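You operate a simulated robot arm through the tools that you are given. There is no shell and no other tool.

Carry out the task below with a simulated robot arm. There is one attempt and no reset: what you move stays moved.

## Task
Add the dish of powder to the drum and give it 4 turns.
Fine: Lid closed and latch on HOLD before you crank; stop with the drum upright, dish back, nothing spilt.

It is judged by the outcome, as a careful person would: the job done as asked, and still so three seconds after it is handed in. It fails if anything else is knocked over, pushed out of place, dropped, spilled or broken. Lids that push on must go on centred and level and be pressed home; caps that screw on are set level and turned clockwise until they are tight.

## Robot
A 7-joint arm with a two-finger gripper, fixed in place. Base frame: the origin is at the foot of the arm, x ahead of it, y to its left, z up; the work surface is at about z = 0.8. Units: m, degrees, N and s.
With the tool pointing down near the work surface it reaches from about 0.34 to 0.72 m from the base axis. Its first joint turns from -66.0 to 66.0 degrees. Payload 2.45 kg.
The TCP is the grasp point between the finger pads, 0.026 m short of the fingertips. In the tool frame z runs along the fingers and y along their closing line. Largest opening 0.096 m; the body of the gripper starts 0.069 m behind the TCP.
Orientation is that of the tool frame in the base frame, as a unit quaternion [x, y, z, w]. With the fingers straight down and closing along the base's y, the tool's x points along the base's -x, its y along +y and its z along -z.

## Interface
- The arm moves only by the tool apply_moves. Its argument "deltas" is a list of rows, each a list of 7 numbers: the shift along the tool's x, y, z in units of 50 mm (1.0 is 50 mm), then the turn, a rotation vector about the tool's x, y, z in units of 4 degrees (1.0 is 4 degrees), then the opening, from 0 (shut) to 1 (fully open). In form: [[dx, dy, dz, rx, ry, rz, jaw], ...]. A call has 1 to 20 rows; each row shifts and turns the commanded pose from where the row before left it, along the tool's axes as they then stand. A call with a number of a shift or a turn outside -1 to 1 is refused whole. Rows are played at 5 a second. More than 0.05 m and 8.6 degrees between two rows, or a gripper value outside its range, and nothing of the call is played. A pose out of reach is approached as far as the arm can. The call stops where the force on the tool passes 90 N (or 10 N more than at its start, if that is more) or the arm is blocked; 0.2 s more then pass. The fingers move at their own pace and stop on an object; they squeeze with about 24 N. The grip force told is the motor's: it shows also when the fingers shut on nothing. Time passes only in rows, and 0.2 s behind the last, so rows that do not move let the fingers close. The reply holds the time, the measured pose of the TCP, the force on the tool along the base axes, the opening and the grip force, in the units named above and with some noise, with the torque about the TCP (base axes, N m) and any sound that the robot's microphone picked up, and new pictures: "pictures" is both (left out), scene, wrist or none.
- Cameras (640 x 400 px; columns grow to the right, rows downward): "scene" is fixed at [0.1745, -0.3872, 1.4442]; the picture's right is [0.74, -0.67, 0.00], its down [-0.30, -0.34, -0.89] and it looks along [0.60, 0.66, -0.45] (base axes); focal length 254 px, centre (320, 200). "wrist" rides on the gripper at [0.082, 0.003, -0.098] in the tool frame; the picture's right is [-0.04, 1.00, 0.00], its down [-0.73, -0.03, -0.68] and it looks along [-0.68, -0.03, 0.73] (tool axes); focal length 256 px, centre (320, 200). There is no depth. A picture from a camera that has moved, and an enlarged one, comes with that camera's place and axes in the base frame and with its lens. The place of the scene camera against the robot may be out by one fixed shift of up to 0.012 m in any direction.
- inspect(camera, box): a new picture of the part [left, top, right, bottom] of that camera's present view, enlarged. The clock stands still meanwhile.
- hand_in(): hands the job in; it is judged then, once.

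Places have to be worked out from the pictures, the camera data and where the tool is seen. Open the gripper and draw the arm clear of the work before you hand the job in, unless the task says otherwise.

The tools are called after "Request:" as a command line: name --pt "numbers of a row" for each row, then --argument value for the rest, lists and objects as JSON in quotes. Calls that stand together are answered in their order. apply_moves: Moves the arm, as the interface text tells. Its arguments: {"type":"object","properties":{"deltas":{"type":"array","items":{"type":"array","items":{"type":"number"}}},"pictures":{"type":"string","enum":["both","scene","wrist","none"]}},"required":["deltas"]} The other tools are called the same way: inspect (camera, box) takes an enlarged picture of a part of a camera's view; hand_in () hands the job in.

At the start:

```text
time: 0.0
eef_pos: [0.2839, -0.1925, 1.3023]
tcp_rot: [0.0, 1.0, 0.001, 0.001]
ft_force: [0.8, 0.4, 0.2]
torque: [0.0, 0.01, 0.01]
grip_width: 0.0961
grip_force: 0.1
```

scene: 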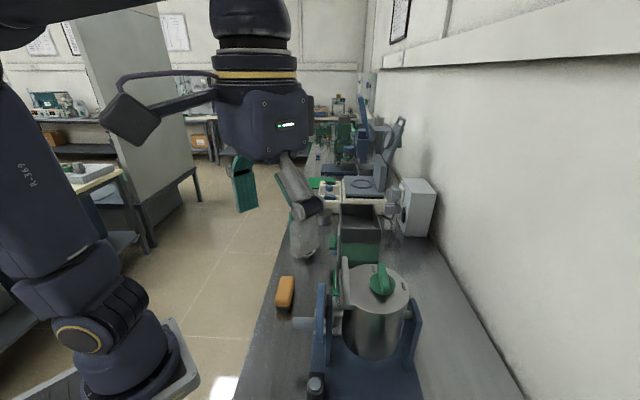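
wrist: 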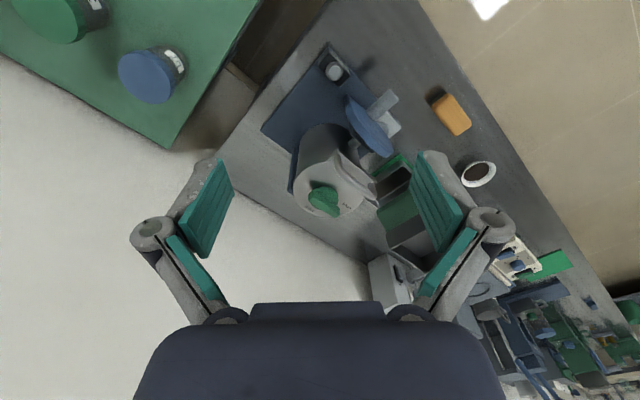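

I start by looking at both views enlarged to identify the drum, lid, latch, crank and dish.

Request:
inspect --camera "scene" --box '[260, 220, 460, 400]'

Request:
inspect --camera "wrist" --box '[240, 20, 520, 230]'

Request:
inspect --camera "wrist" --box '[360, 130, 580, 300]'

```text
2.22 times, centred on (360, 310) of scene
camera zoom: at [0.1745, -0.3872, 1.4442], right [0.74, -0.67, 0.0], down [-0.3, -0.34, -0.89], along [0.6, 0.66, -0.45], focal length 563 px, centre (231, -44)
```

zoom: 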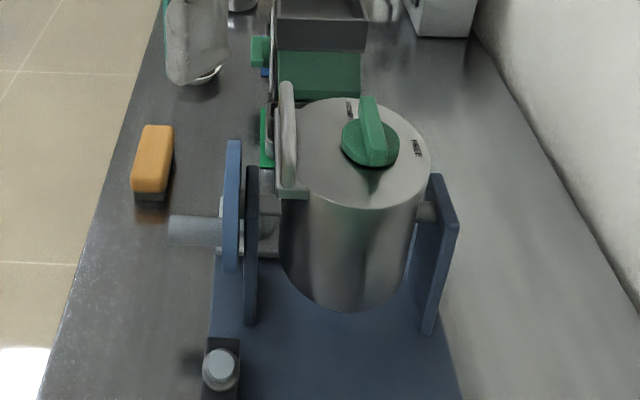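

```text
1.90 times, centred on (380, 125) of wrist
camera zoom: at [0.2011, -0.188, 1.399], right [0.04, 1.0, 0.0], down [0.73, -0.03, 0.68], along [0.68, -0.03, -0.73], focal length 488 px, centre (206, 343)
```

zoom: 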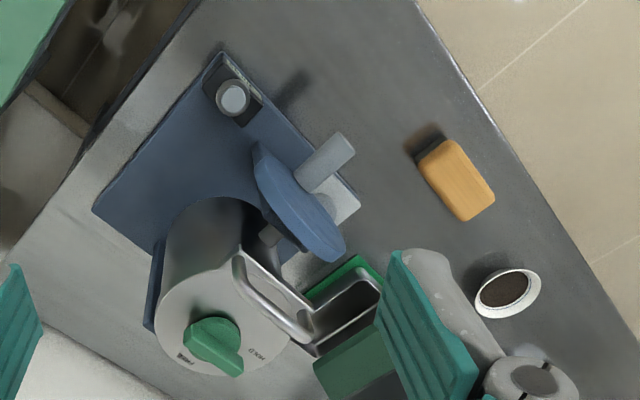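

```text
2.35 times, centred on (470, 215) of wrist
camera zoom: at [0.2011, -0.188, 1.399], right [0.04, 1.0, 0.0], down [0.73, -0.03, 0.68], along [0.68, -0.03, -0.73], focal length 602 px, centre (-33, 165)
```

zoom: 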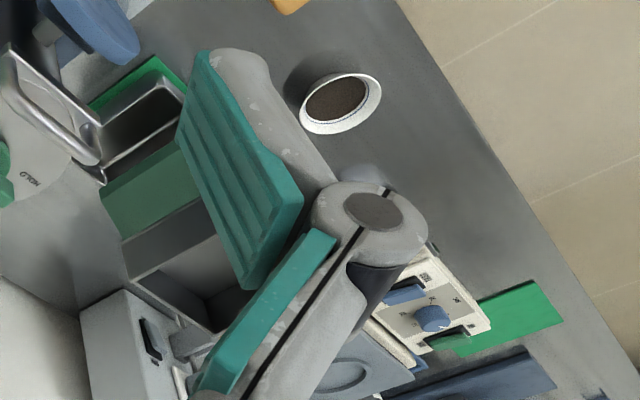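

Estimated from both views, the drum lid knob sits near (0.516, -0.195, 1.067) and the dish near (0.65, 0.24, 0.82). I'll zoom in tighter on the latch labels, crank, the dish and the front block before moving.

Request:
inspect --camera "wrist" --box '[280, 130, 400, 220]'

Request:
inspect --camera "wrist" --box '[300, 30, 420, 170]'

Request:
inspect --camera "scene" --box '[320, 250, 420, 320]'

Request:
inspect --camera "scene" --box '[280, 310, 400, 400]'

```text
4.44 times, centred on (340, 175) of wrist
camera zoom: at [0.2011, -0.188, 1.399], right [0.04, 1.0, 0.0], down [0.73, -0.03, 0.68], along [0.68, -0.03, -0.73], focal length 1138 px, centre (231, 311)
```

zoom: 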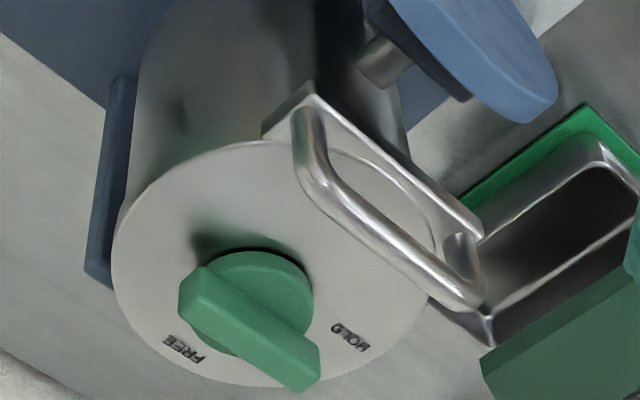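

```text
2.86 times, centred on (360, 100) of wrist
camera zoom: at [0.2011, -0.188, 1.399], right [0.04, 1.0, 0.0], down [0.73, -0.03, 0.68], along [0.68, -0.03, -0.73], focal length 731 px, centre (206, 486)
```

zoom: 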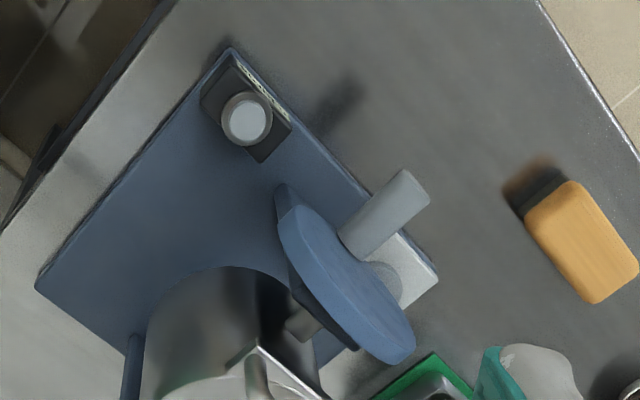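

```text
5.71 times, centred on (370, 285) of scene
camera zoom: at [0.1745, -0.3872, 1.4442], right [0.74, -0.67, 0.0], down [-0.3, -0.34, -0.89], along [0.6, 0.66, -0.45], focal length 1449 px, centre (34, -286)
```

zoom: 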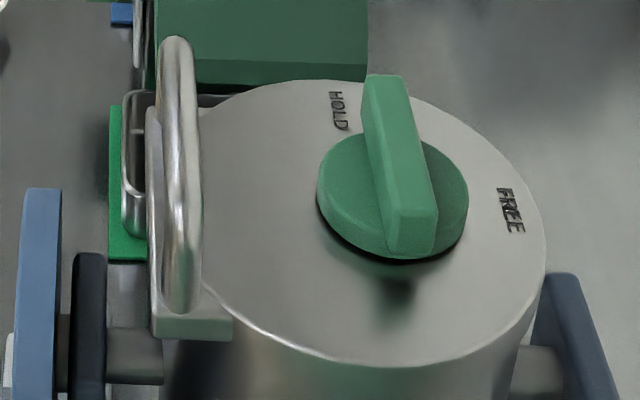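

```text
4.44 times, centred on (340, 355) of scene
camera zoom: at [0.1745, -0.3872, 1.4442], right [0.74, -0.67, 0.0], down [-0.3, -0.34, -0.89], along [0.6, 0.66, -0.45], focal length 1127 px, centre (231, -489)
```

zoom: 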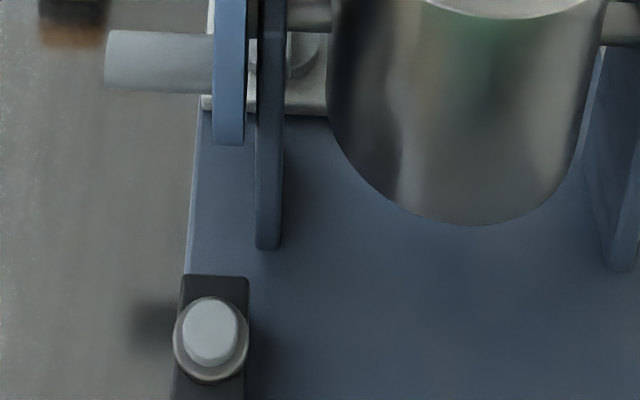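

The latch pointer is between the FREE and HOLD marks, and I can't yet tell how the crank and lid are built. I'll move to the aisle side, at a height clear of everything, and yaw to look at the drum from the crank side.

Request:
apply_moves --pt "0 1 0 0 0 0 1" --pt "0 1 0 0 0 0 1" --pt "0 1 0 0 0 0 1" --pt "0 1 0 0 0 0 1" --pt "0 1 0 0 0 0 1" --pt "0 0 0 0 0 1 1" --pt "0 0 0 0 0 1 1" --pt "0 0 0 0 0 1 1" --pt "0 0 0 0 0 1 1" --pt "0 0 0 0 0 1 1" --pt "0 0 0 0 0 1 1" --pt "0 0 0 0 0 1 1" --pt "0 0 0 0 0 1 1" --pt "0 0 0 0 0 1 1" --pt "0 0 0 0 0 1 1"

```text
time: 3.2
eef_pos: [0.2829, 0.0573, 1.3023]
tcp_rot: [0.342, 0.94, 0.001, 0.0]
ft_force: [0.3, 0.4, 0.2]
torque: [0.0, -0.01, 0.01]
grip_width: 0.0962
grip_force: 0.0
camera wrist: at [0.2222, 0.1141, 1.3993], right [0.67, 0.74, 0.0], down [0.54, -0.49, 0.68], along [0.5, -0.46, -0.73], focal length 256 px, centre (320, 200)
```

scene: 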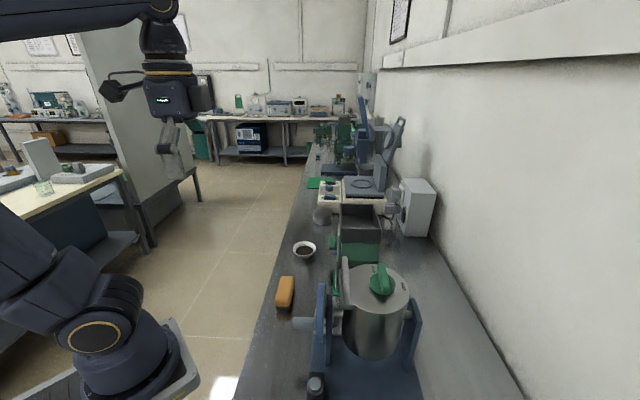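
wrist: 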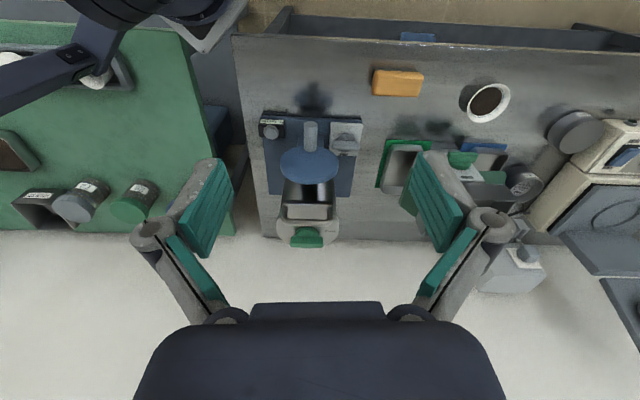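

Request:
inspect --camera "wrist" --box '[240, 90, 400, 260]'

Request:
inspect --camera "wrist" --box '[360, 60, 560, 200]'

Request:
inspect --camera "scene" --box '[265, 220, 425, 330]'

Request:
inspect --camera "scene" --box '[290, 160, 440, 270]'

```text
2.35 times, centred on (320, 175) of wrist
camera zoom: at [0.2222, 0.1141, 1.3993], right [0.67, 0.74, 0.0], down [0.54, -0.49, 0.68], along [0.5, -0.46, -0.73], focal length 602 px, centre (320, 259)
```

zoom: 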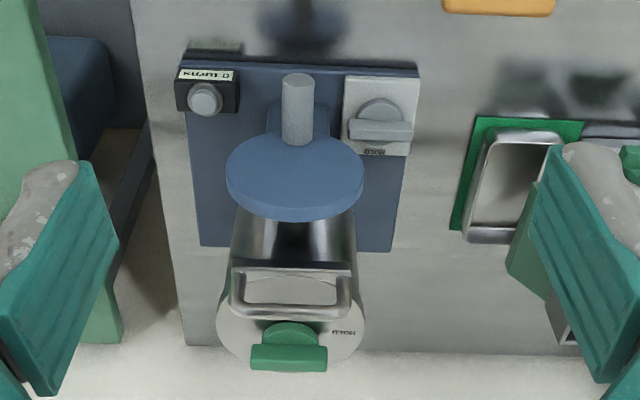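

```text
2.86 times, centred on (460, 130) of wrist
camera zoom: at [0.2222, 0.1141, 1.3993], right [0.67, 0.74, 0.0], down [0.54, -0.49, 0.68], along [0.5, -0.46, -0.73], focal length 731 px, centre (-80, 400)
```

zoom: 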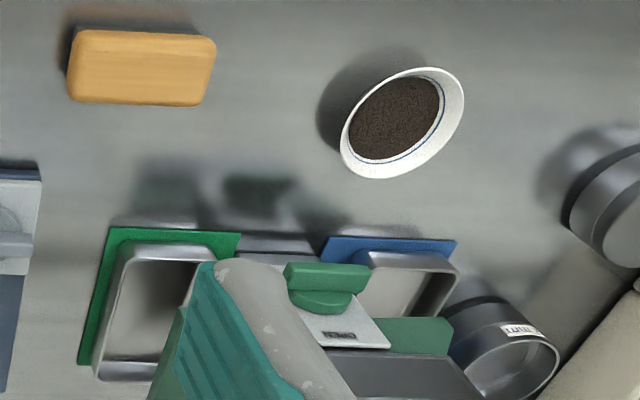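

```text
3.64 times, centred on (345, 275) of scene
camera zoom: at [0.1745, -0.3872, 1.4442], right [0.74, -0.67, 0.0], down [-0.3, -0.34, -0.89], along [0.6, 0.66, -0.45], focal length 922 px, centre (229, -73)
```

zoom: 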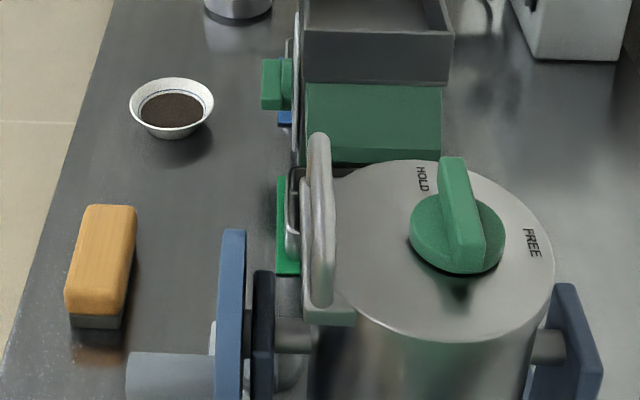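

```text
3.64 times, centred on (365, 215) of scene
camera zoom: at [0.1745, -0.3872, 1.4442], right [0.74, -0.67, 0.0], down [-0.3, -0.34, -0.89], along [0.6, 0.66, -0.45], focal length 922 px, centre (156, 146)
```

zoom: 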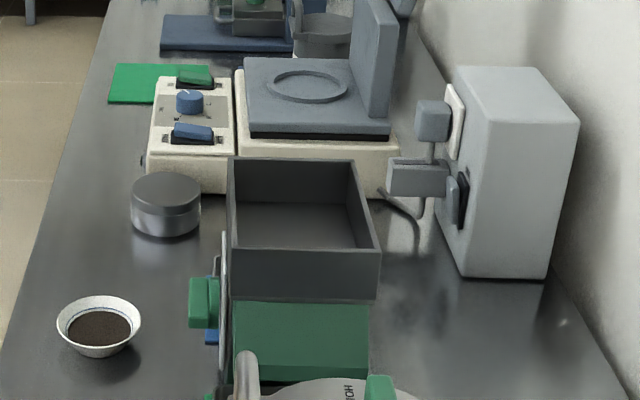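

There's a turn counter (black block, "0.turns") and a grey knob plate with a HOLD label on the base. I'll zoom into these.

Request:
inspect --camera "wrist" --box '[320, 110, 370, 160]'

Request:
inspect --camera "wrist" --box '[255, 105, 305, 145]'

Request:
inspect --camera "wrist" --box '[260, 170, 350, 250]'

```text
8.00 times, centred on (345, 135) of wrist
camera zoom: at [0.2222, 0.1141, 1.3993], right [0.67, 0.74, 0.0], down [0.54, -0.49, 0.68], along [0.5, -0.46, -0.73], focal length 2048 px, centre (120, 720)
```

zoom: 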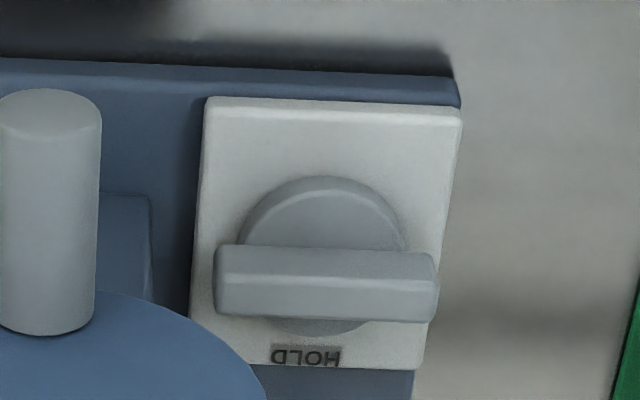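

```text
10.00 times, centred on (280, 125) of wrist
camera zoom: at [0.2222, 0.1141, 1.3993], right [0.67, 0.74, 0.0], down [0.54, -0.49, 0.68], along [0.5, -0.46, -0.73], focal length 2560 px, centre (720, 950)
```

zoom: 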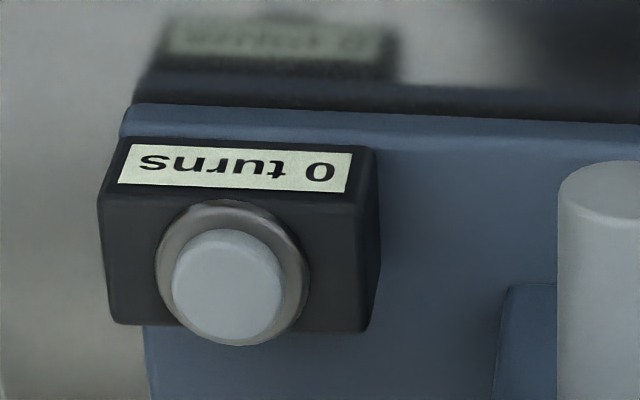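

```text
5.00 times, centred on (305, 210) of wrist
camera zoom: at [0.2222, 0.1141, 1.3993], right [0.67, 0.74, 0.0], down [0.54, -0.49, 0.68], along [0.5, -0.46, -0.73], focal length 1280 px, centre (395, 150)
```

zoom: 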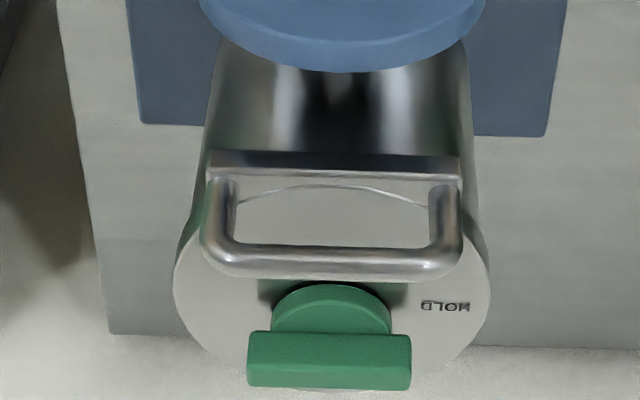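

The counter reads "0 turns" and has a reset button. There's a green lid latch (HOLD/FREE) and a second grey knob on the base whose only visible label is HOLD. I'll go lower on the aisle side to view the base knob and crank closely, staying about 0.14 m from the handle.

Request:
apply_moves --pt "-0.356 0.199 0.833 0 0 0.2 1" --pt "-0.356 0.199 0.833 0 0 0.2 1" --pt "-0.356 0.199 0.833 0 0 0.2 1" --pt "-0.356 0.199 0.833 0 0 0.2 1" --pt "-0.356 0.199 0.833 0 0 0.2 1" --pt "-0.356 0.199 0.833 0 0 0.2 1"

```text
time: 4.6
eef_pos: [0.404, 0.0302, 1.0516]
tcp_rot: [0.381, 0.925, 0.0, 0.0]
ft_force: [-1.0, -0.1, -0.4]
torque: [-0.03, 0.0, -0.01]
grip_width: 0.0959
grip_force: 0.1
camera wrist: at [0.3464, 0.0911, 1.149], right [0.73, 0.68, 0.0], down [0.5, -0.54, 0.68], along [0.46, -0.5, -0.73], focal length 256 px, centre (320, 200)
```

scene: 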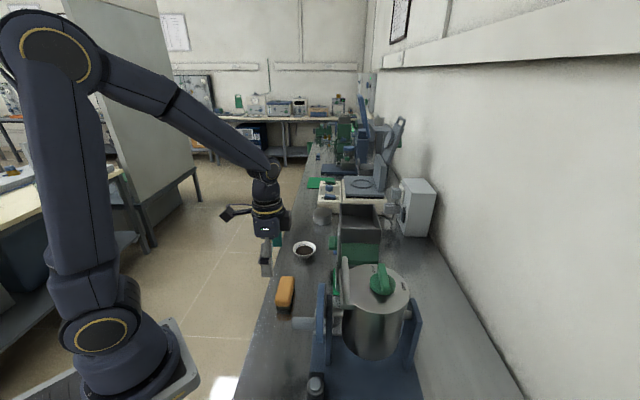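
wrist: 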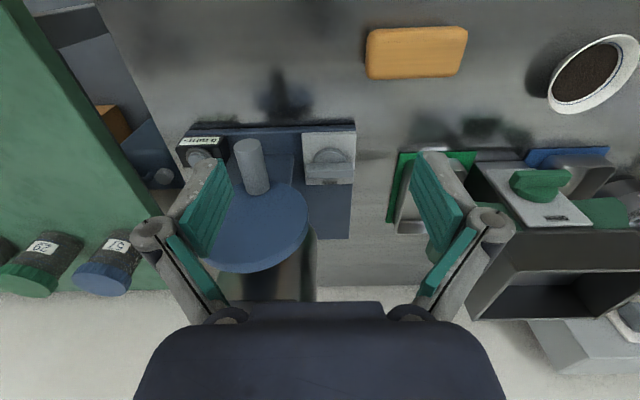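

Request:
inspect --camera "wrist" --box '[290, 115, 370, 250]'

Request:
inspect --camera "wrist" --box '[170, 110, 330, 300]'

Request:
inspect --camera "wrist" --box '[520, 20, 640, 130]'

Request:
inspect --camera "wrist" --box '[480, 150, 600, 240]'

```text
2.96 times, centred on (330, 182) of wrist
camera zoom: at [0.3464, 0.0911, 1.149], right [0.73, 0.68, 0.0], down [0.5, -0.54, 0.68], along [0.46, -0.5, -0.73], focal length 758 px, centre (290, 252)
```

zoom: 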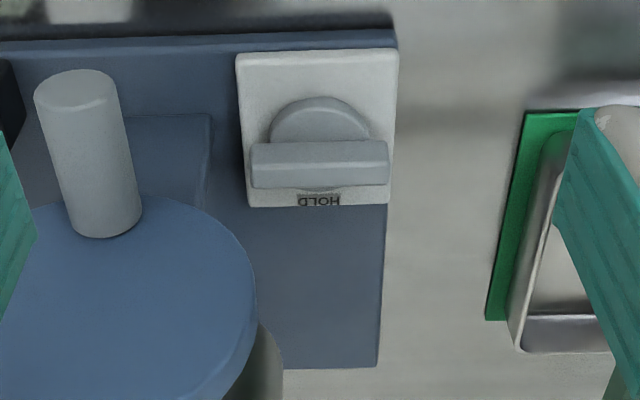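

```text
2.11 times, centred on (250, 205) of wrist
camera zoom: at [0.3464, 0.0911, 1.149], right [0.73, 0.68, 0.0], down [0.5, -0.54, 0.68], along [0.46, -0.5, -0.73], focal length 539 px, centre (467, 190)
```

zoom: 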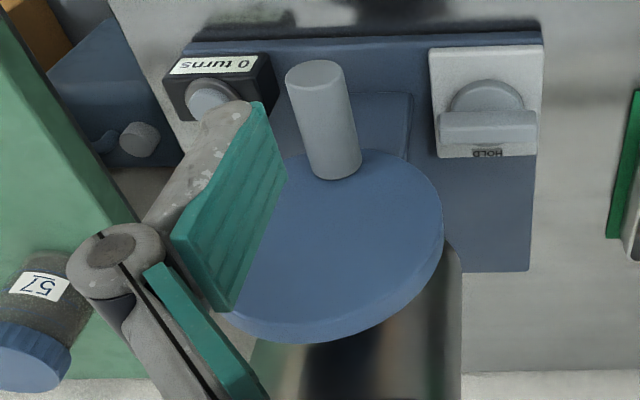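

```text
3.64 times, centred on (580, 75) of wrist
camera zoom: at [0.3464, 0.0911, 1.149], right [0.73, 0.68, 0.0], down [0.5, -0.54, 0.68], along [0.46, -0.5, -0.73], focal length 931 px, centre (-626, 654)
```

zoom: 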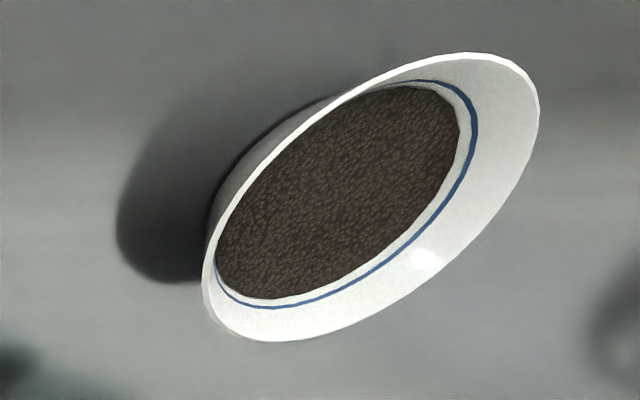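

```text
4.44 times, centred on (540, 195) of wrist
camera zoom: at [0.3464, 0.0911, 1.149], right [0.73, 0.68, 0.0], down [0.5, -0.54, 0.68], along [0.46, -0.5, -0.73], focal length 1138 px, centre (-658, 222)
```

zoom: 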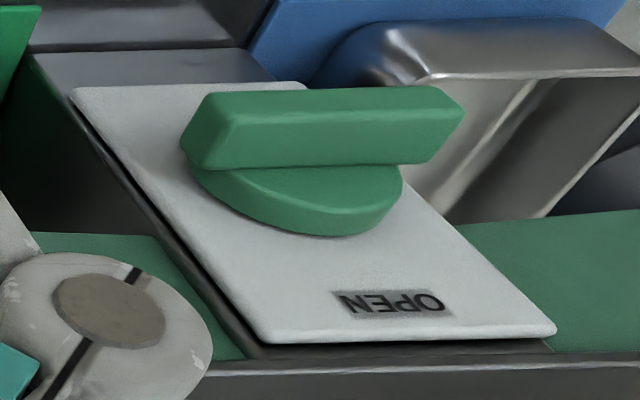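

The base knob plate shows only "HOLD" and the neighbouring hopper has its own "OPEN" knob, which I'll leave alone. The lid's green bar currently appears to point at HOLD. Next I look at the dish up close, moving along the aisle side at safe height.

Request:
apply_moves --pt "0.325 0.778 0.125 0 0 0 1" --pt "0.325 0.778 0.125 0 0 0 1" --pt "0.325 0.778 0.125 0 0 0 1" --pt "0.325 0.778 0.125 0 0 0 1" --pt "0.325 0.778 0.125 0 0 0 1" --pt "0.325 0.778 0.125 0 0 0 1" --pt "0.325 0.778 0.125 0 0 0 1" --pt "0.325 0.778 0.125 0 0 0 1"

```text
time: 6.4
eef_pos: [0.5285, 0.3456, 1.0034]
tcp_rot: [0.381, 0.925, -0.001, -0.001]
ft_force: [-0.3, 0.1, 0.1]
torque: [-0.01, -0.02, 0.0]
grip_width: 0.0959
grip_force: 0.1
camera wrist: at [0.4718, 0.406, 1.1004], right [0.73, 0.68, 0.0], down [0.5, -0.54, 0.68], along [0.46, -0.5, -0.73], focal length 256 px, centre (320, 200)
```

scene: 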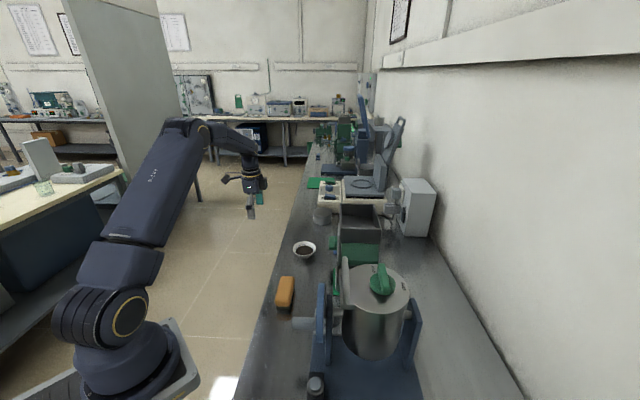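
wrist: 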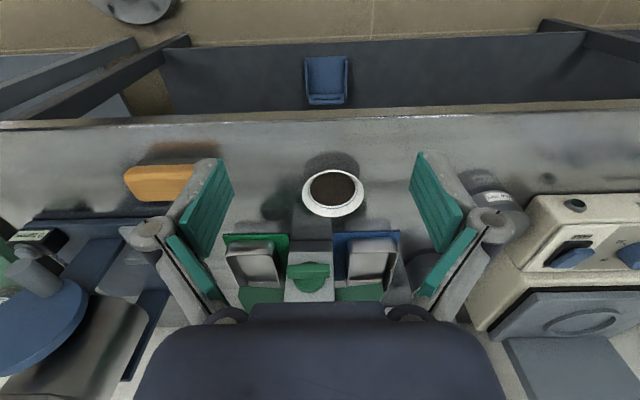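

Request:
inspect --camera "wrist" --box '[290, 160, 380, 225]'

Request:
inspect --camera "scene" --box '[285, 235, 325, 262]'

Request:
inspect --camera "wrist" --box '[220, 190, 420, 310]'

```text
6.15 times, centred on (335, 192) of wrist
camera zoom: at [0.4718, 0.406, 1.1004], right [0.73, 0.68, 0.0], down [0.5, -0.54, 0.68], along [0.46, -0.5, -0.73], focal length 1575 px, centre (228, 246)
```

zoom: 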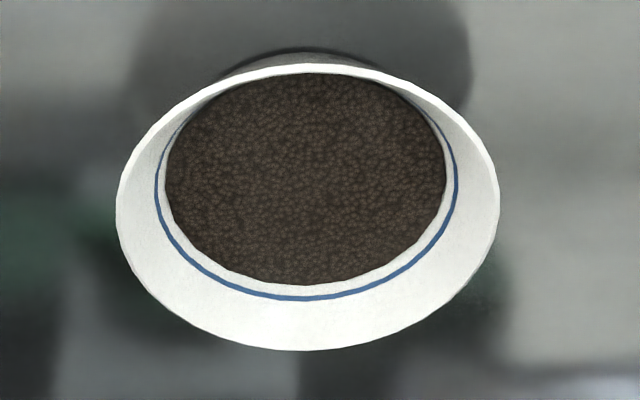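

```text
14.81 times, centred on (305, 248) of scene
camera zoom: at [0.1745, -0.3872, 1.4442], right [0.74, -0.67, 0.0], down [-0.3, -0.34, -0.89], along [0.6, 0.66, -0.45], focal length 3756 px, centre (542, -518)
```

zoom: 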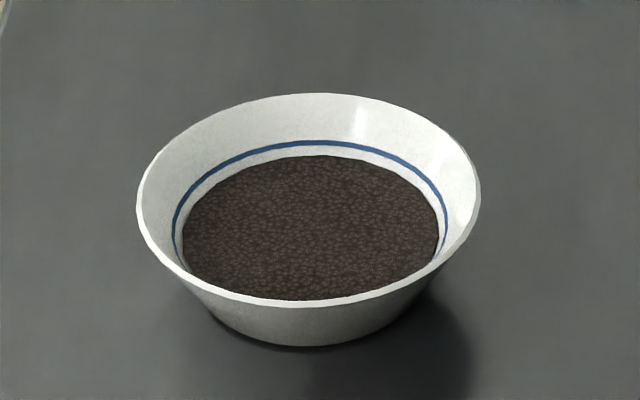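

```text
3.20 times, centred on (320, 250) of wrist
camera zoom: at [0.4718, 0.406, 1.1004], right [0.73, 0.68, 0.0], down [0.5, -0.54, 0.68], along [0.46, -0.5, -0.73], focal length 819 px, centre (320, 40)
```

zoom: 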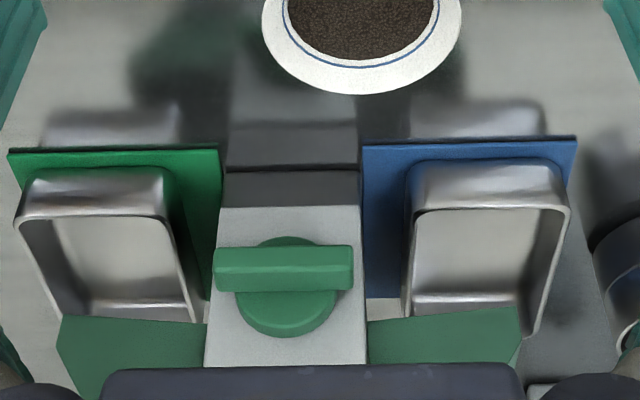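

The dish is about 88 mm across at the rim, near (0.646, 0.243), with the rim at about z 0.83 and the powder roughly halfway up. The lid comes first, so I rise and yaw the tool until the fingers can close across the green bar, with the camera looking along the bench.

Request:
apply_moves --pt "0 0 -1 0 0 -1 1" --pt "0 0 -1 0 0 -1 1" --pt "0 0 -1 0 0 -1 1" --pt "0 0 -1 0 0 -1 1" --pt "0 0 -1 0 0 -1 1" --pt "0 0 0 0 0 -1 0.8" --pt "0 0 0 0 0 -1 0.7" --pt "0 0 0 0 0 -1 0.7" --pt "0 0 0 0 0 -1 0.7" --pt "0 0 0 0 0 -1 0.7" --pt "0 0 0 0 0 -1 0.7" --pt "0 0 0 0 0 -1 0.7" --pt "0 0 0 0 0 -1 0.7" --pt "0 0 0 0 0 -1 0.7" --pt "0 0 0 0 0 -1 0.7" --pt "0 0 0 0 0 -1 0.7" --pt "0 0 0 0 0 -1 0.7" --pt "0 0 0 0 0 -1 0.7" --pt "0 0 0 0 0 -1 0.7" --pt "0 0 0 0 0 -1 0.7" --pictures "none"

```text
time: 10.6
eef_pos: [0.5298, 0.3423, 1.222]
tcp_rot: [-0.304, 0.953, -0.001, 0.001]
ft_force: [-0.1, 0.3, -0.1]
torque: [0.01, -0.03, -0.02]
grip_width: 0.0674
grip_force: 0.0
out of reach, approached as far as the arm can: row 5
```

Request:
apply_moves --pt "0 0 0 0 0 -1 0.7" --pt "0 0 0 0 0 -1 0.7" --pt "0 0 0 0 0 -0.4 0.7" --pt "0.72 -0.568 0.0615 0 0 0 0.7" --pt "0.72 -0.568 0.0615 0 0 0 0.7" --pt "0.72 -0.568 0.0615 0 0 0 0.7" --pt "0.72 -0.568 0.0615 0 0 0 0.7" --pt "0.72 -0.568 0.0615 0 0 0 0.7" --pt "0.72 -0.568 0.0615 0 0 0 0.7" --pt "0.72 -0.568 0.0615 0 0 0 0.7" --pt "0.72 -0.568 0.0615 0 0 0 0.7" --pt "0.72 -0.568 0.0615 0 0 0 0.7" --pt "0.72 -0.568 0.0615 0 0 0 0.7" --pt "0.72 -0.568 0.0615 0 0 0 0.7" --pt "0.72 -0.568 0.0615 0 0 0 0.7" --pt "0.72 -0.568 0.0615 0 0 0 0.7"

```text
time: 14.0
eef_pos: [0.4571, -0.2515, 1.1812]
tcp_rot: [-0.382, 0.924, -0.001, 0.0]
ft_force: [0.2, 0.2, 0.0]
torque: [0.02, -0.01, 0.0]
grip_width: 0.0674
grip_force: 0.0
camera wrist: at [0.3955, -0.3048, 1.2784], right [-0.68, 0.74, 0.0], down [0.54, 0.5, 0.68], along [0.5, 0.46, -0.73], focal length 256 px, centre (320, 200)
```

scene: 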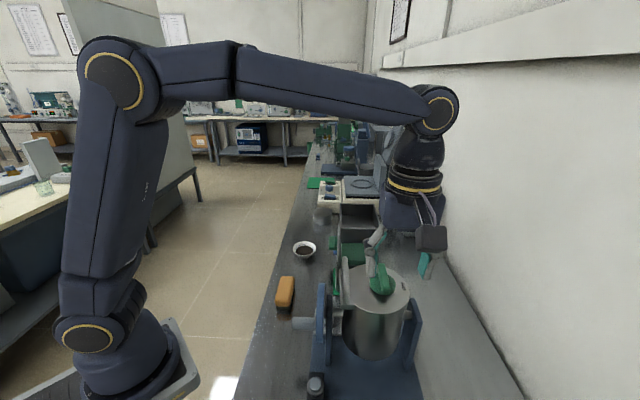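
wrist: 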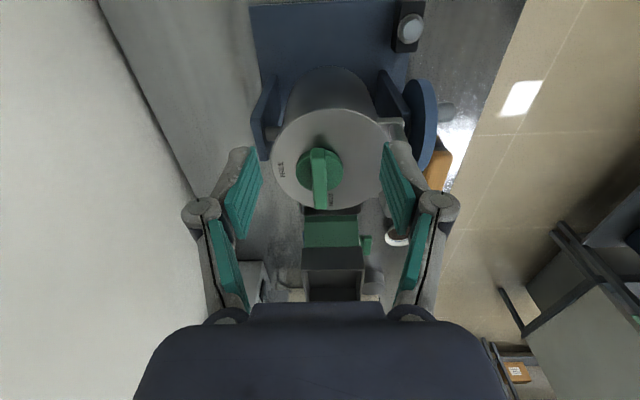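

Request:
inspect --camera "wrist" --box '[240, 90, 420, 220]'

Request:
inspect --camera "wrist" --box '[285, 130, 365, 215]'

Request:
inspect --camera "scene" --box '[320, 230, 440, 330]'

```text
3.08 times, centred on (330, 155) of wrist
camera zoom: at [0.3955, -0.3048, 1.2784], right [-0.68, 0.74, 0.0], down [0.54, 0.5, 0.68], along [0.5, 0.46, -0.73], focal length 788 px, centre (289, 338)
```

zoom: 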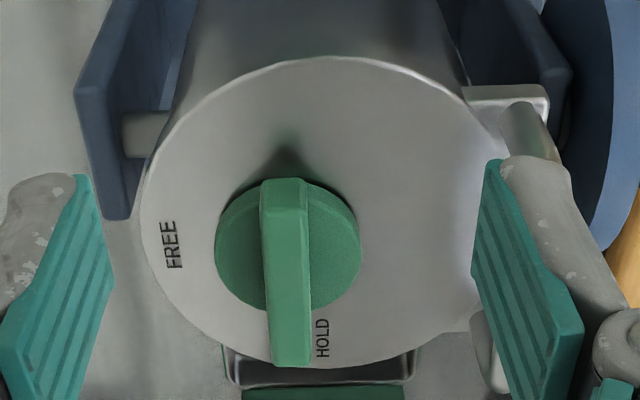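

```text
4.71 times, centred on (325, 172) of wrist
camera zoom: at [0.3955, -0.3048, 1.2784], right [-0.68, 0.74, 0.0], down [0.54, 0.5, 0.68], along [0.5, 0.46, -0.73], focal length 1205 px, centre (296, 329)
```

zoom: 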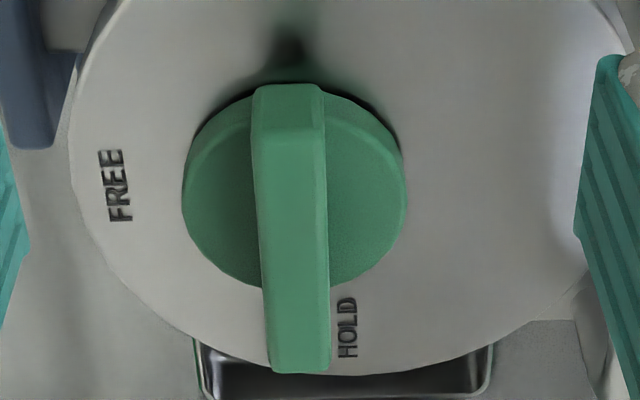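

```text
4.00 times, centred on (380, 280) of scene
camera zoom: at [0.1746, -0.3872, 1.4442], right [0.74, -0.67, 0.0], down [-0.3, -0.34, -0.89], along [0.6, 0.66, -0.45], focal length 1014 px, centre (80, -120)
```

zoom: 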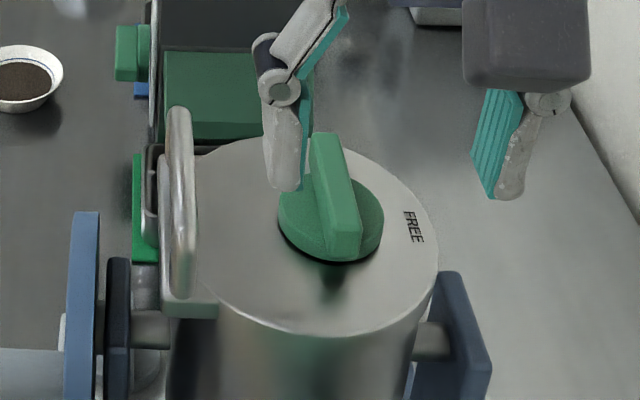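

The bar points at HOLD (+a side) and FREE is on the wall side, so FREE needs a 90° clockwise turn from above. Triangulated knob: disc centre (0.520, -0.191), disc top at z about 1.049, bar top at about 1.071. I move above it first to check alignment.

Request:
apply_moves --pt "-0.582 -0.011 0.34 0 0 0 0.7" --pt "-0.582 -0.011 0.34 0 0 0 0.7" --pt "-0.582 -0.011 0.34 0 0 0 0.7"

```text
time: 14.8
eef_pos: [0.5189, -0.1897, 1.1306]
tcp_rot: [-0.381, 0.925, 0.0, 0.0]
ft_force: [-0.5, 0.2, -0.1]
torque: [0.0, 0.03, -0.01]
grip_width: 0.067
grip_force: 0.0
camera wrist: at [0.4582, -0.2428, 1.2285], right [-0.68, 0.74, 0.0], down [0.54, 0.5, 0.68], along [0.5, 0.46, -0.73], focal length 256 px, centre (320, 200)
```

scene: 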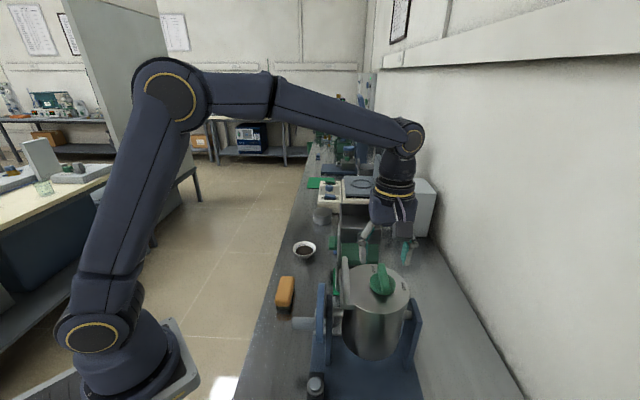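
wrist: 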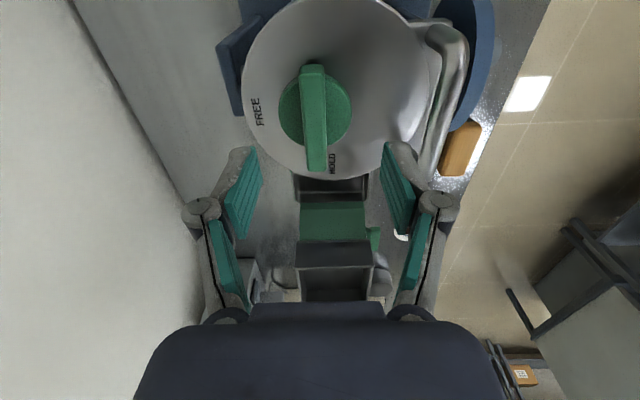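

Request:
inspect --camera "wrist" --box '[265, 55, 365, 180]'

Request:
inspect --camera "scene" --box '[330, 210, 430, 300]'

```text
3.20 times, centred on (315, 118) of wrist
camera zoom: at [0.4582, -0.2428, 1.2285], right [-0.68, 0.74, 0.0], down [0.54, 0.5, 0.68], along [0.5, 0.46, -0.73], focal length 819 px, centre (336, 464)
```

zoom: 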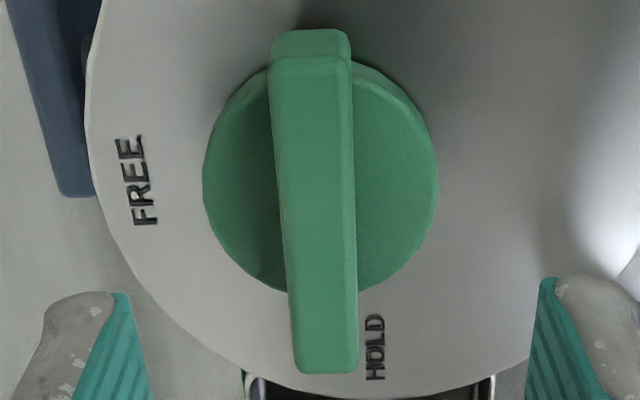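

```text
4.44 times, centred on (380, 255) of scene
camera zoom: at [0.1745, -0.3872, 1.4442], right [0.74, -0.67, 0.0], down [-0.3, -0.34, -0.89], along [0.6, 0.66, -0.45], focal length 1127 px, centre (53, -44)
```

zoom: 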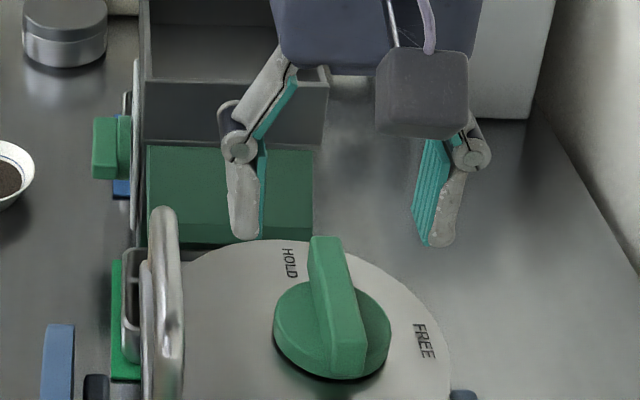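

Alignment is within about 2 mm. I descend to put the fingertips just above the knob disc and close on the bar.

Request:
apply_moves --pt "0.03 -0.02 0.5 0 0 0 0.7" --pt "0.01 -0.01 0.5 0 0 0 0.7" --pt "0 0 0 0 0 0 0.1" --pt "0 0 0 0 0 0 0.0" --pt "0 0 0 0 0 0 0.0" --pt "0 0 0 0 0 0 0.0"

```text
time: 16.2
eef_pos: [0.52, -0.1925, 1.0803]
tcp_rot: [-0.381, 0.925, -0.001, 0.0]
ft_force: [3.0, -0.9, -0.7]
torque: [-0.07, -0.19, -0.01]
grip_width: 0.0513
grip_force: 44.6
camera wrist: at [0.4591, -0.2466, 1.178], right [-0.68, 0.74, 0.0], down [0.54, 0.5, 0.68], along [0.5, 0.46, -0.73], focal length 256 px, centre (320, 200)
```

scene: 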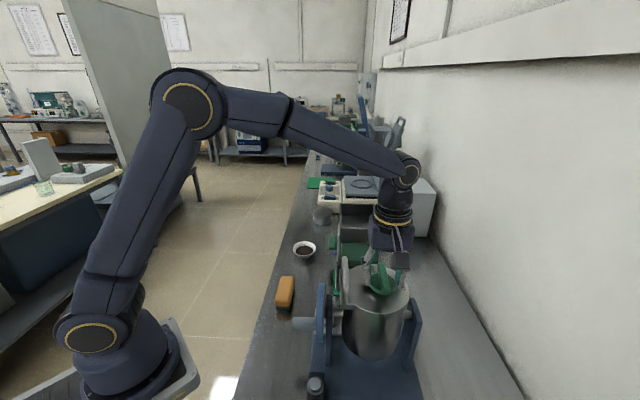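
wrist: 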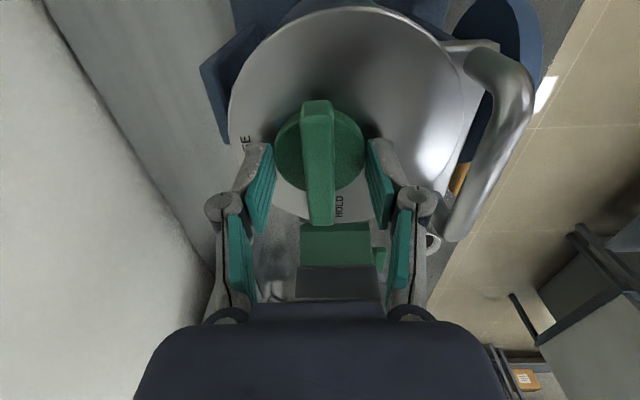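

The fingers stopped at 51 mm, which is the disc diameter, so the disc top is slightly higher than I estimated. I'll open, rise 12 mm and close on the bar itself.

Request:
apply_moves --pt "0 0 0 0 0 0 0.7" --pt "0 0 0 0 0 0 0.7" --pt "0 0 -0.24 0 0 0 0.7" --pt "0 0 0 0 0 0 0.1" --pt "0 0 0 0 0 0 0.0" --pt "0 0 0 0 0 0 0.0" --pt "0 0 0 0 0 0 0.0" --pt "0 0 0 0 0 0 0.0" --pictures "wrist"

```text
time: 18.0
eef_pos: [0.5202, -0.1925, 1.0925]
tcp_rot: [-0.38, 0.925, -0.001, 0.0]
ft_force: [2.9, -2.9, 0.2]
torque: [-0.03, -0.07, 0.02]
grip_width: 0.0147
grip_force: 40.9
camera wrist: at [0.4592, -0.2464, 1.1895], right [-0.68, 0.74, 0.0], down [0.54, 0.5, 0.68], along [0.5, 0.46, -0.73], focal length 256 px, centre (320, 200)
```

wrist: 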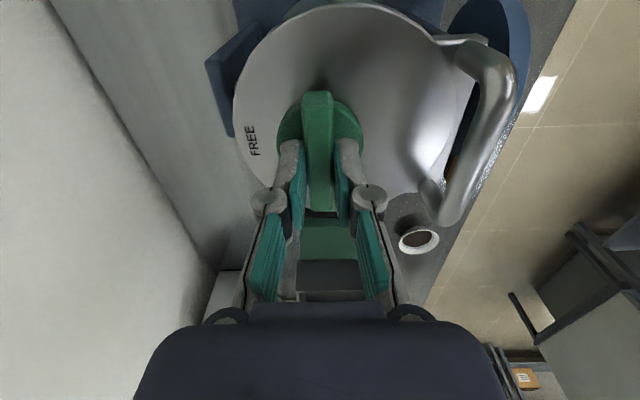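

The bar is gripped (14.7 mm). I turn it clockwise, starting with 20° to check torque.

Request:
apply_moves --pt "0 0 0 0 0 1 0" --pt "0 0 0 0 0 1 0" --pt "0 0 0 0 0 1 0" --pt "0 0 0 0 0 1 0" --pt "0 0 0 0 0 1 0" --pictures "wrist"

```text
time: 19.2
eef_pos: [0.5208, -0.1927, 1.0915]
tcp_rot: [-0.214, 0.977, -0.001, 0.001]
ft_force: [7.0, -10.1, 2.7]
torque: [-0.33, -0.04, 0.02]
grip_width: 0.0149
grip_force: 40.4
camera wrist: at [0.4441, -0.2226, 1.1894], right [-0.38, 0.92, 0.0], down [0.68, 0.28, 0.68], along [0.63, 0.26, -0.73], focal length 256 px, centre (320, 200)
```

wrist: 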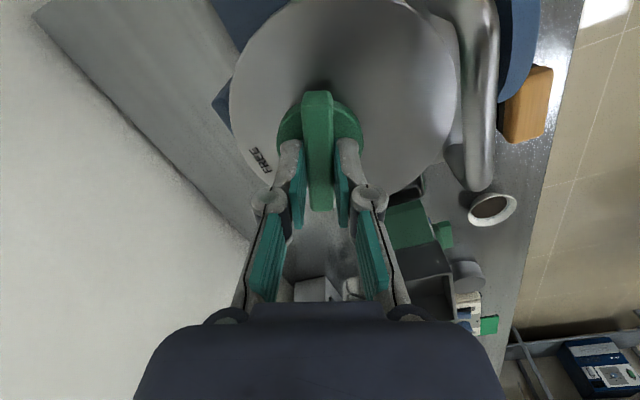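

The knob is turning with low torque. Continuing to about 84°, then I'll look.

Request:
apply_moves --pt "0 0 0 0 0 1 0" --pt "0 0 0 0 0 1 0" --pt "0 0 0 0 0 1 0" --pt "0 0 0 0 0 1 0" --pt "0 0 0 0 0 1 0" --pt "0 0 0 0 0 1 0" --pt "0 0 0 0 0 1 0" --pt "0 0 0 0 0 1 0" --pt "0 0 0 0 0 1 0" --pt "0 0 0 0 0 1 0" --pt "0 0 0 0 0 1 0" --pt "0 0 0 0 0 1 0" --pt "0 0 0 0 0 1 0" --pt "0 0 0 0 0 1 0" --pt "0 0 0 0 0 1 0" --pt "0 0 0 0 0 1 0"

```text
time: 22.6
eef_pos: [0.5214, -0.1927, 1.0931]
tcp_rot: [0.335, 0.942, -0.002, 0.003]
ft_force: [11.4, -21.5, 2.3]
torque: [-1.15, -0.66, -0.01]
grip_width: 0.0147
grip_force: 41.4
camera wrist: at [0.4592, -0.1373, 1.189], right [0.66, 0.75, 0.0], down [0.55, -0.48, 0.68], along [0.51, -0.45, -0.73], focal length 256 px, centre (320, 200)
```

scene: 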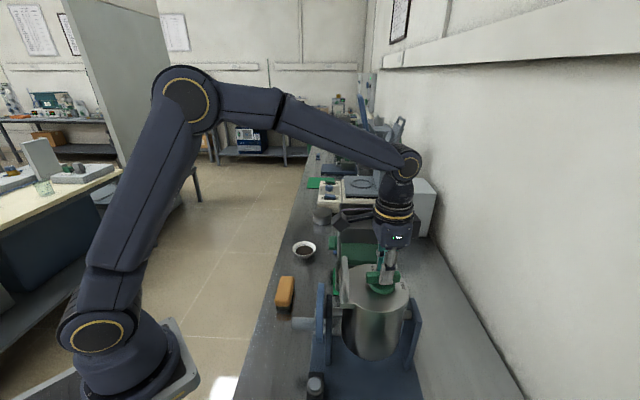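
wrist: 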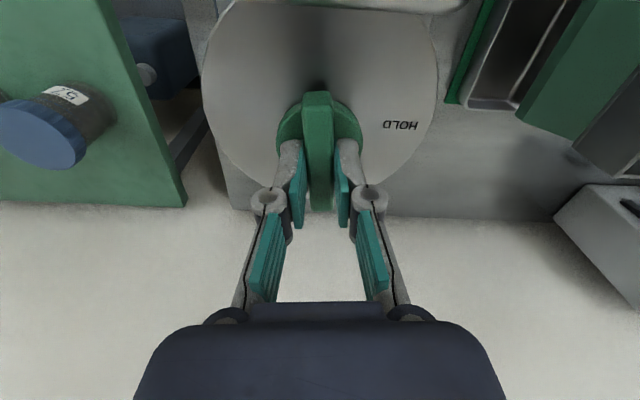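

About 84° so far. I finish the turn to 90° and then release to see where the knob rests.

Request:
apply_moves --pt "0 0 0 0 0 0.75 0" --pt "0 0 0 0 0 0.75 0" --pt "0 0 0 0 0 0 0.6" --pt "0 0 0 0 0 0 0.6" --pt "0 0 0 0 0 0 0.6" --pt "0 0 -0.6 0 0 0 0.6" --pt "0 0 -0.6 0 0 0 0.6"

Request:
inspect --camera "wrist" --box '[220, 30, 420, 200]'

Request:
inspect --camera "scene" --box '[320, 240, 430, 330]'

```text
time: 24.2
eef_pos: [0.5208, -0.1912, 1.1522]
tcp_rot: [0.385, 0.923, 0.001, -0.001]
ft_force: [-0.3, 0.5, 1.0]
torque: [0.0, 0.01, -0.01]
grip_width: 0.0576
grip_force: 0.0
camera wrist: at [0.4656, -0.129, 1.2494], right [0.74, 0.68, 0.0], down [0.5, -0.54, 0.68], along [0.46, -0.5, -0.73], focal length 256 px, centre (320, 200)
```

scene: 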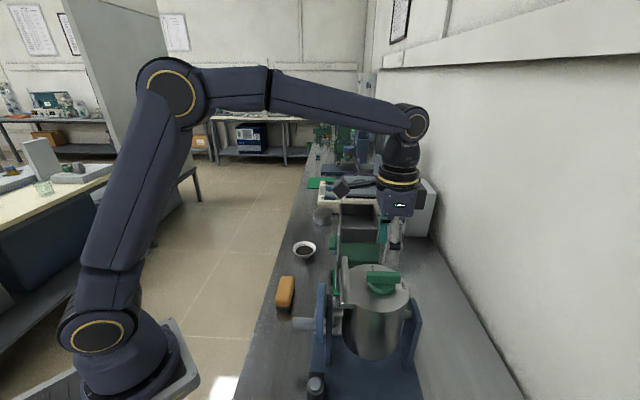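
wrist: 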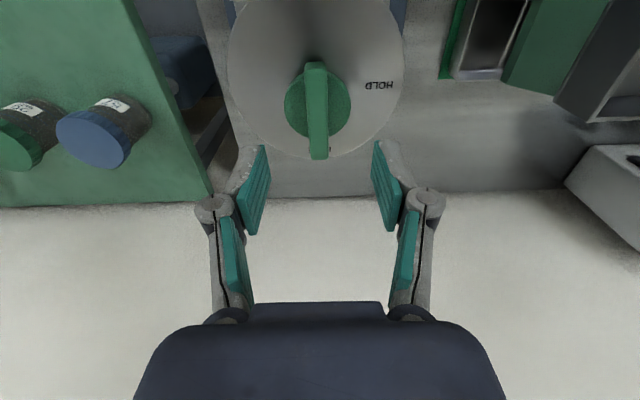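

```text
2.35 times, centred on (320, 115) of wrist
camera zoom: at [0.4656, -0.129, 1.2494], right [0.74, 0.68, 0.0], down [0.5, -0.54, 0.68], along [0.46, -0.5, -0.73], focal length 602 px, centre (320, 400)
```

zoom: 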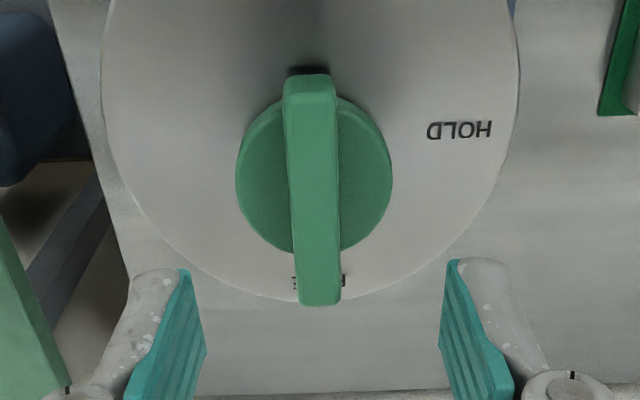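

```text
4.44 times, centred on (375, 285) of scene
camera zoom: at [0.1745, -0.3872, 1.4442], right [0.74, -0.67, 0.0], down [-0.3, -0.34, -0.89], along [0.6, 0.66, -0.45], focal length 1127 px, centre (76, -178)
```

zoom: 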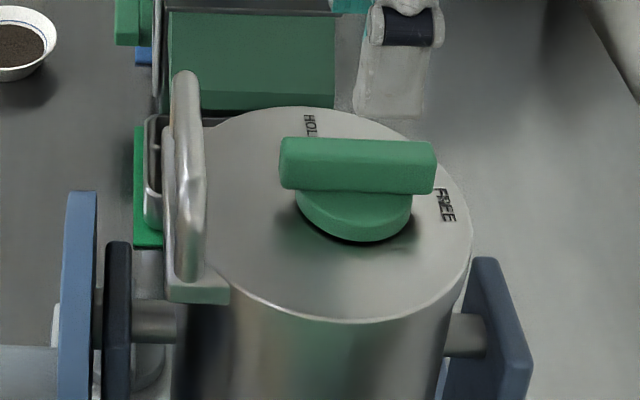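

The bar now lies on FREE. Next I grip the silver U-handle, so I yaw back to close across it and move to a viewing position above it.

Request:
apply_moves --pt "0 0 -0.4 0 0 -1 0.6" --pt "0 0 0 0 0 -1 0.6" --pt "0 0 0 0 0 -1 0.6" --pt "0 0 0 0 0 -1 0.6" --pt "0 0 0 0 0 -1 0.6" --pt "0 0 0 0 0 -1 0.6" --pt "0 0 0 0 0 -1 0.6" --pt "0 0 0 0 0 -1 0.6" --pt "0 0 0 0 0 -1 0.6" --pt "0 0 0 0 0 -1 0.6" --pt "0 0 0 0 0 -1 0.6" --pt "0 0 0 0 0 -1 0.6" --pt "0 0 0 0 0 -1 0.6" --pt "0 0 0 0 0 -1 0.6" --pt "0 0 0 0 0 -1 0.6" --pt "0 0 0 0 0 -1 0.6" --pt "0 0 0 0 0 -1 0.6" --pt "0 0 0 0 0 -1 0.6" --pt "0 0 0 0 0 -1 0.6" --pt "0 0 0 0 0 -1 0.6" --pictures "none"

```text
time: 28.4
eef_pos: [0.5189, -0.1917, 1.1739]
tcp_rot: [-0.301, 0.954, 0.0, 0.0]
ft_force: [-0.4, 0.2, 0.4]
torque: [0.04, -0.02, -0.01]
grip_width: 0.0575
grip_force: 0.0
```

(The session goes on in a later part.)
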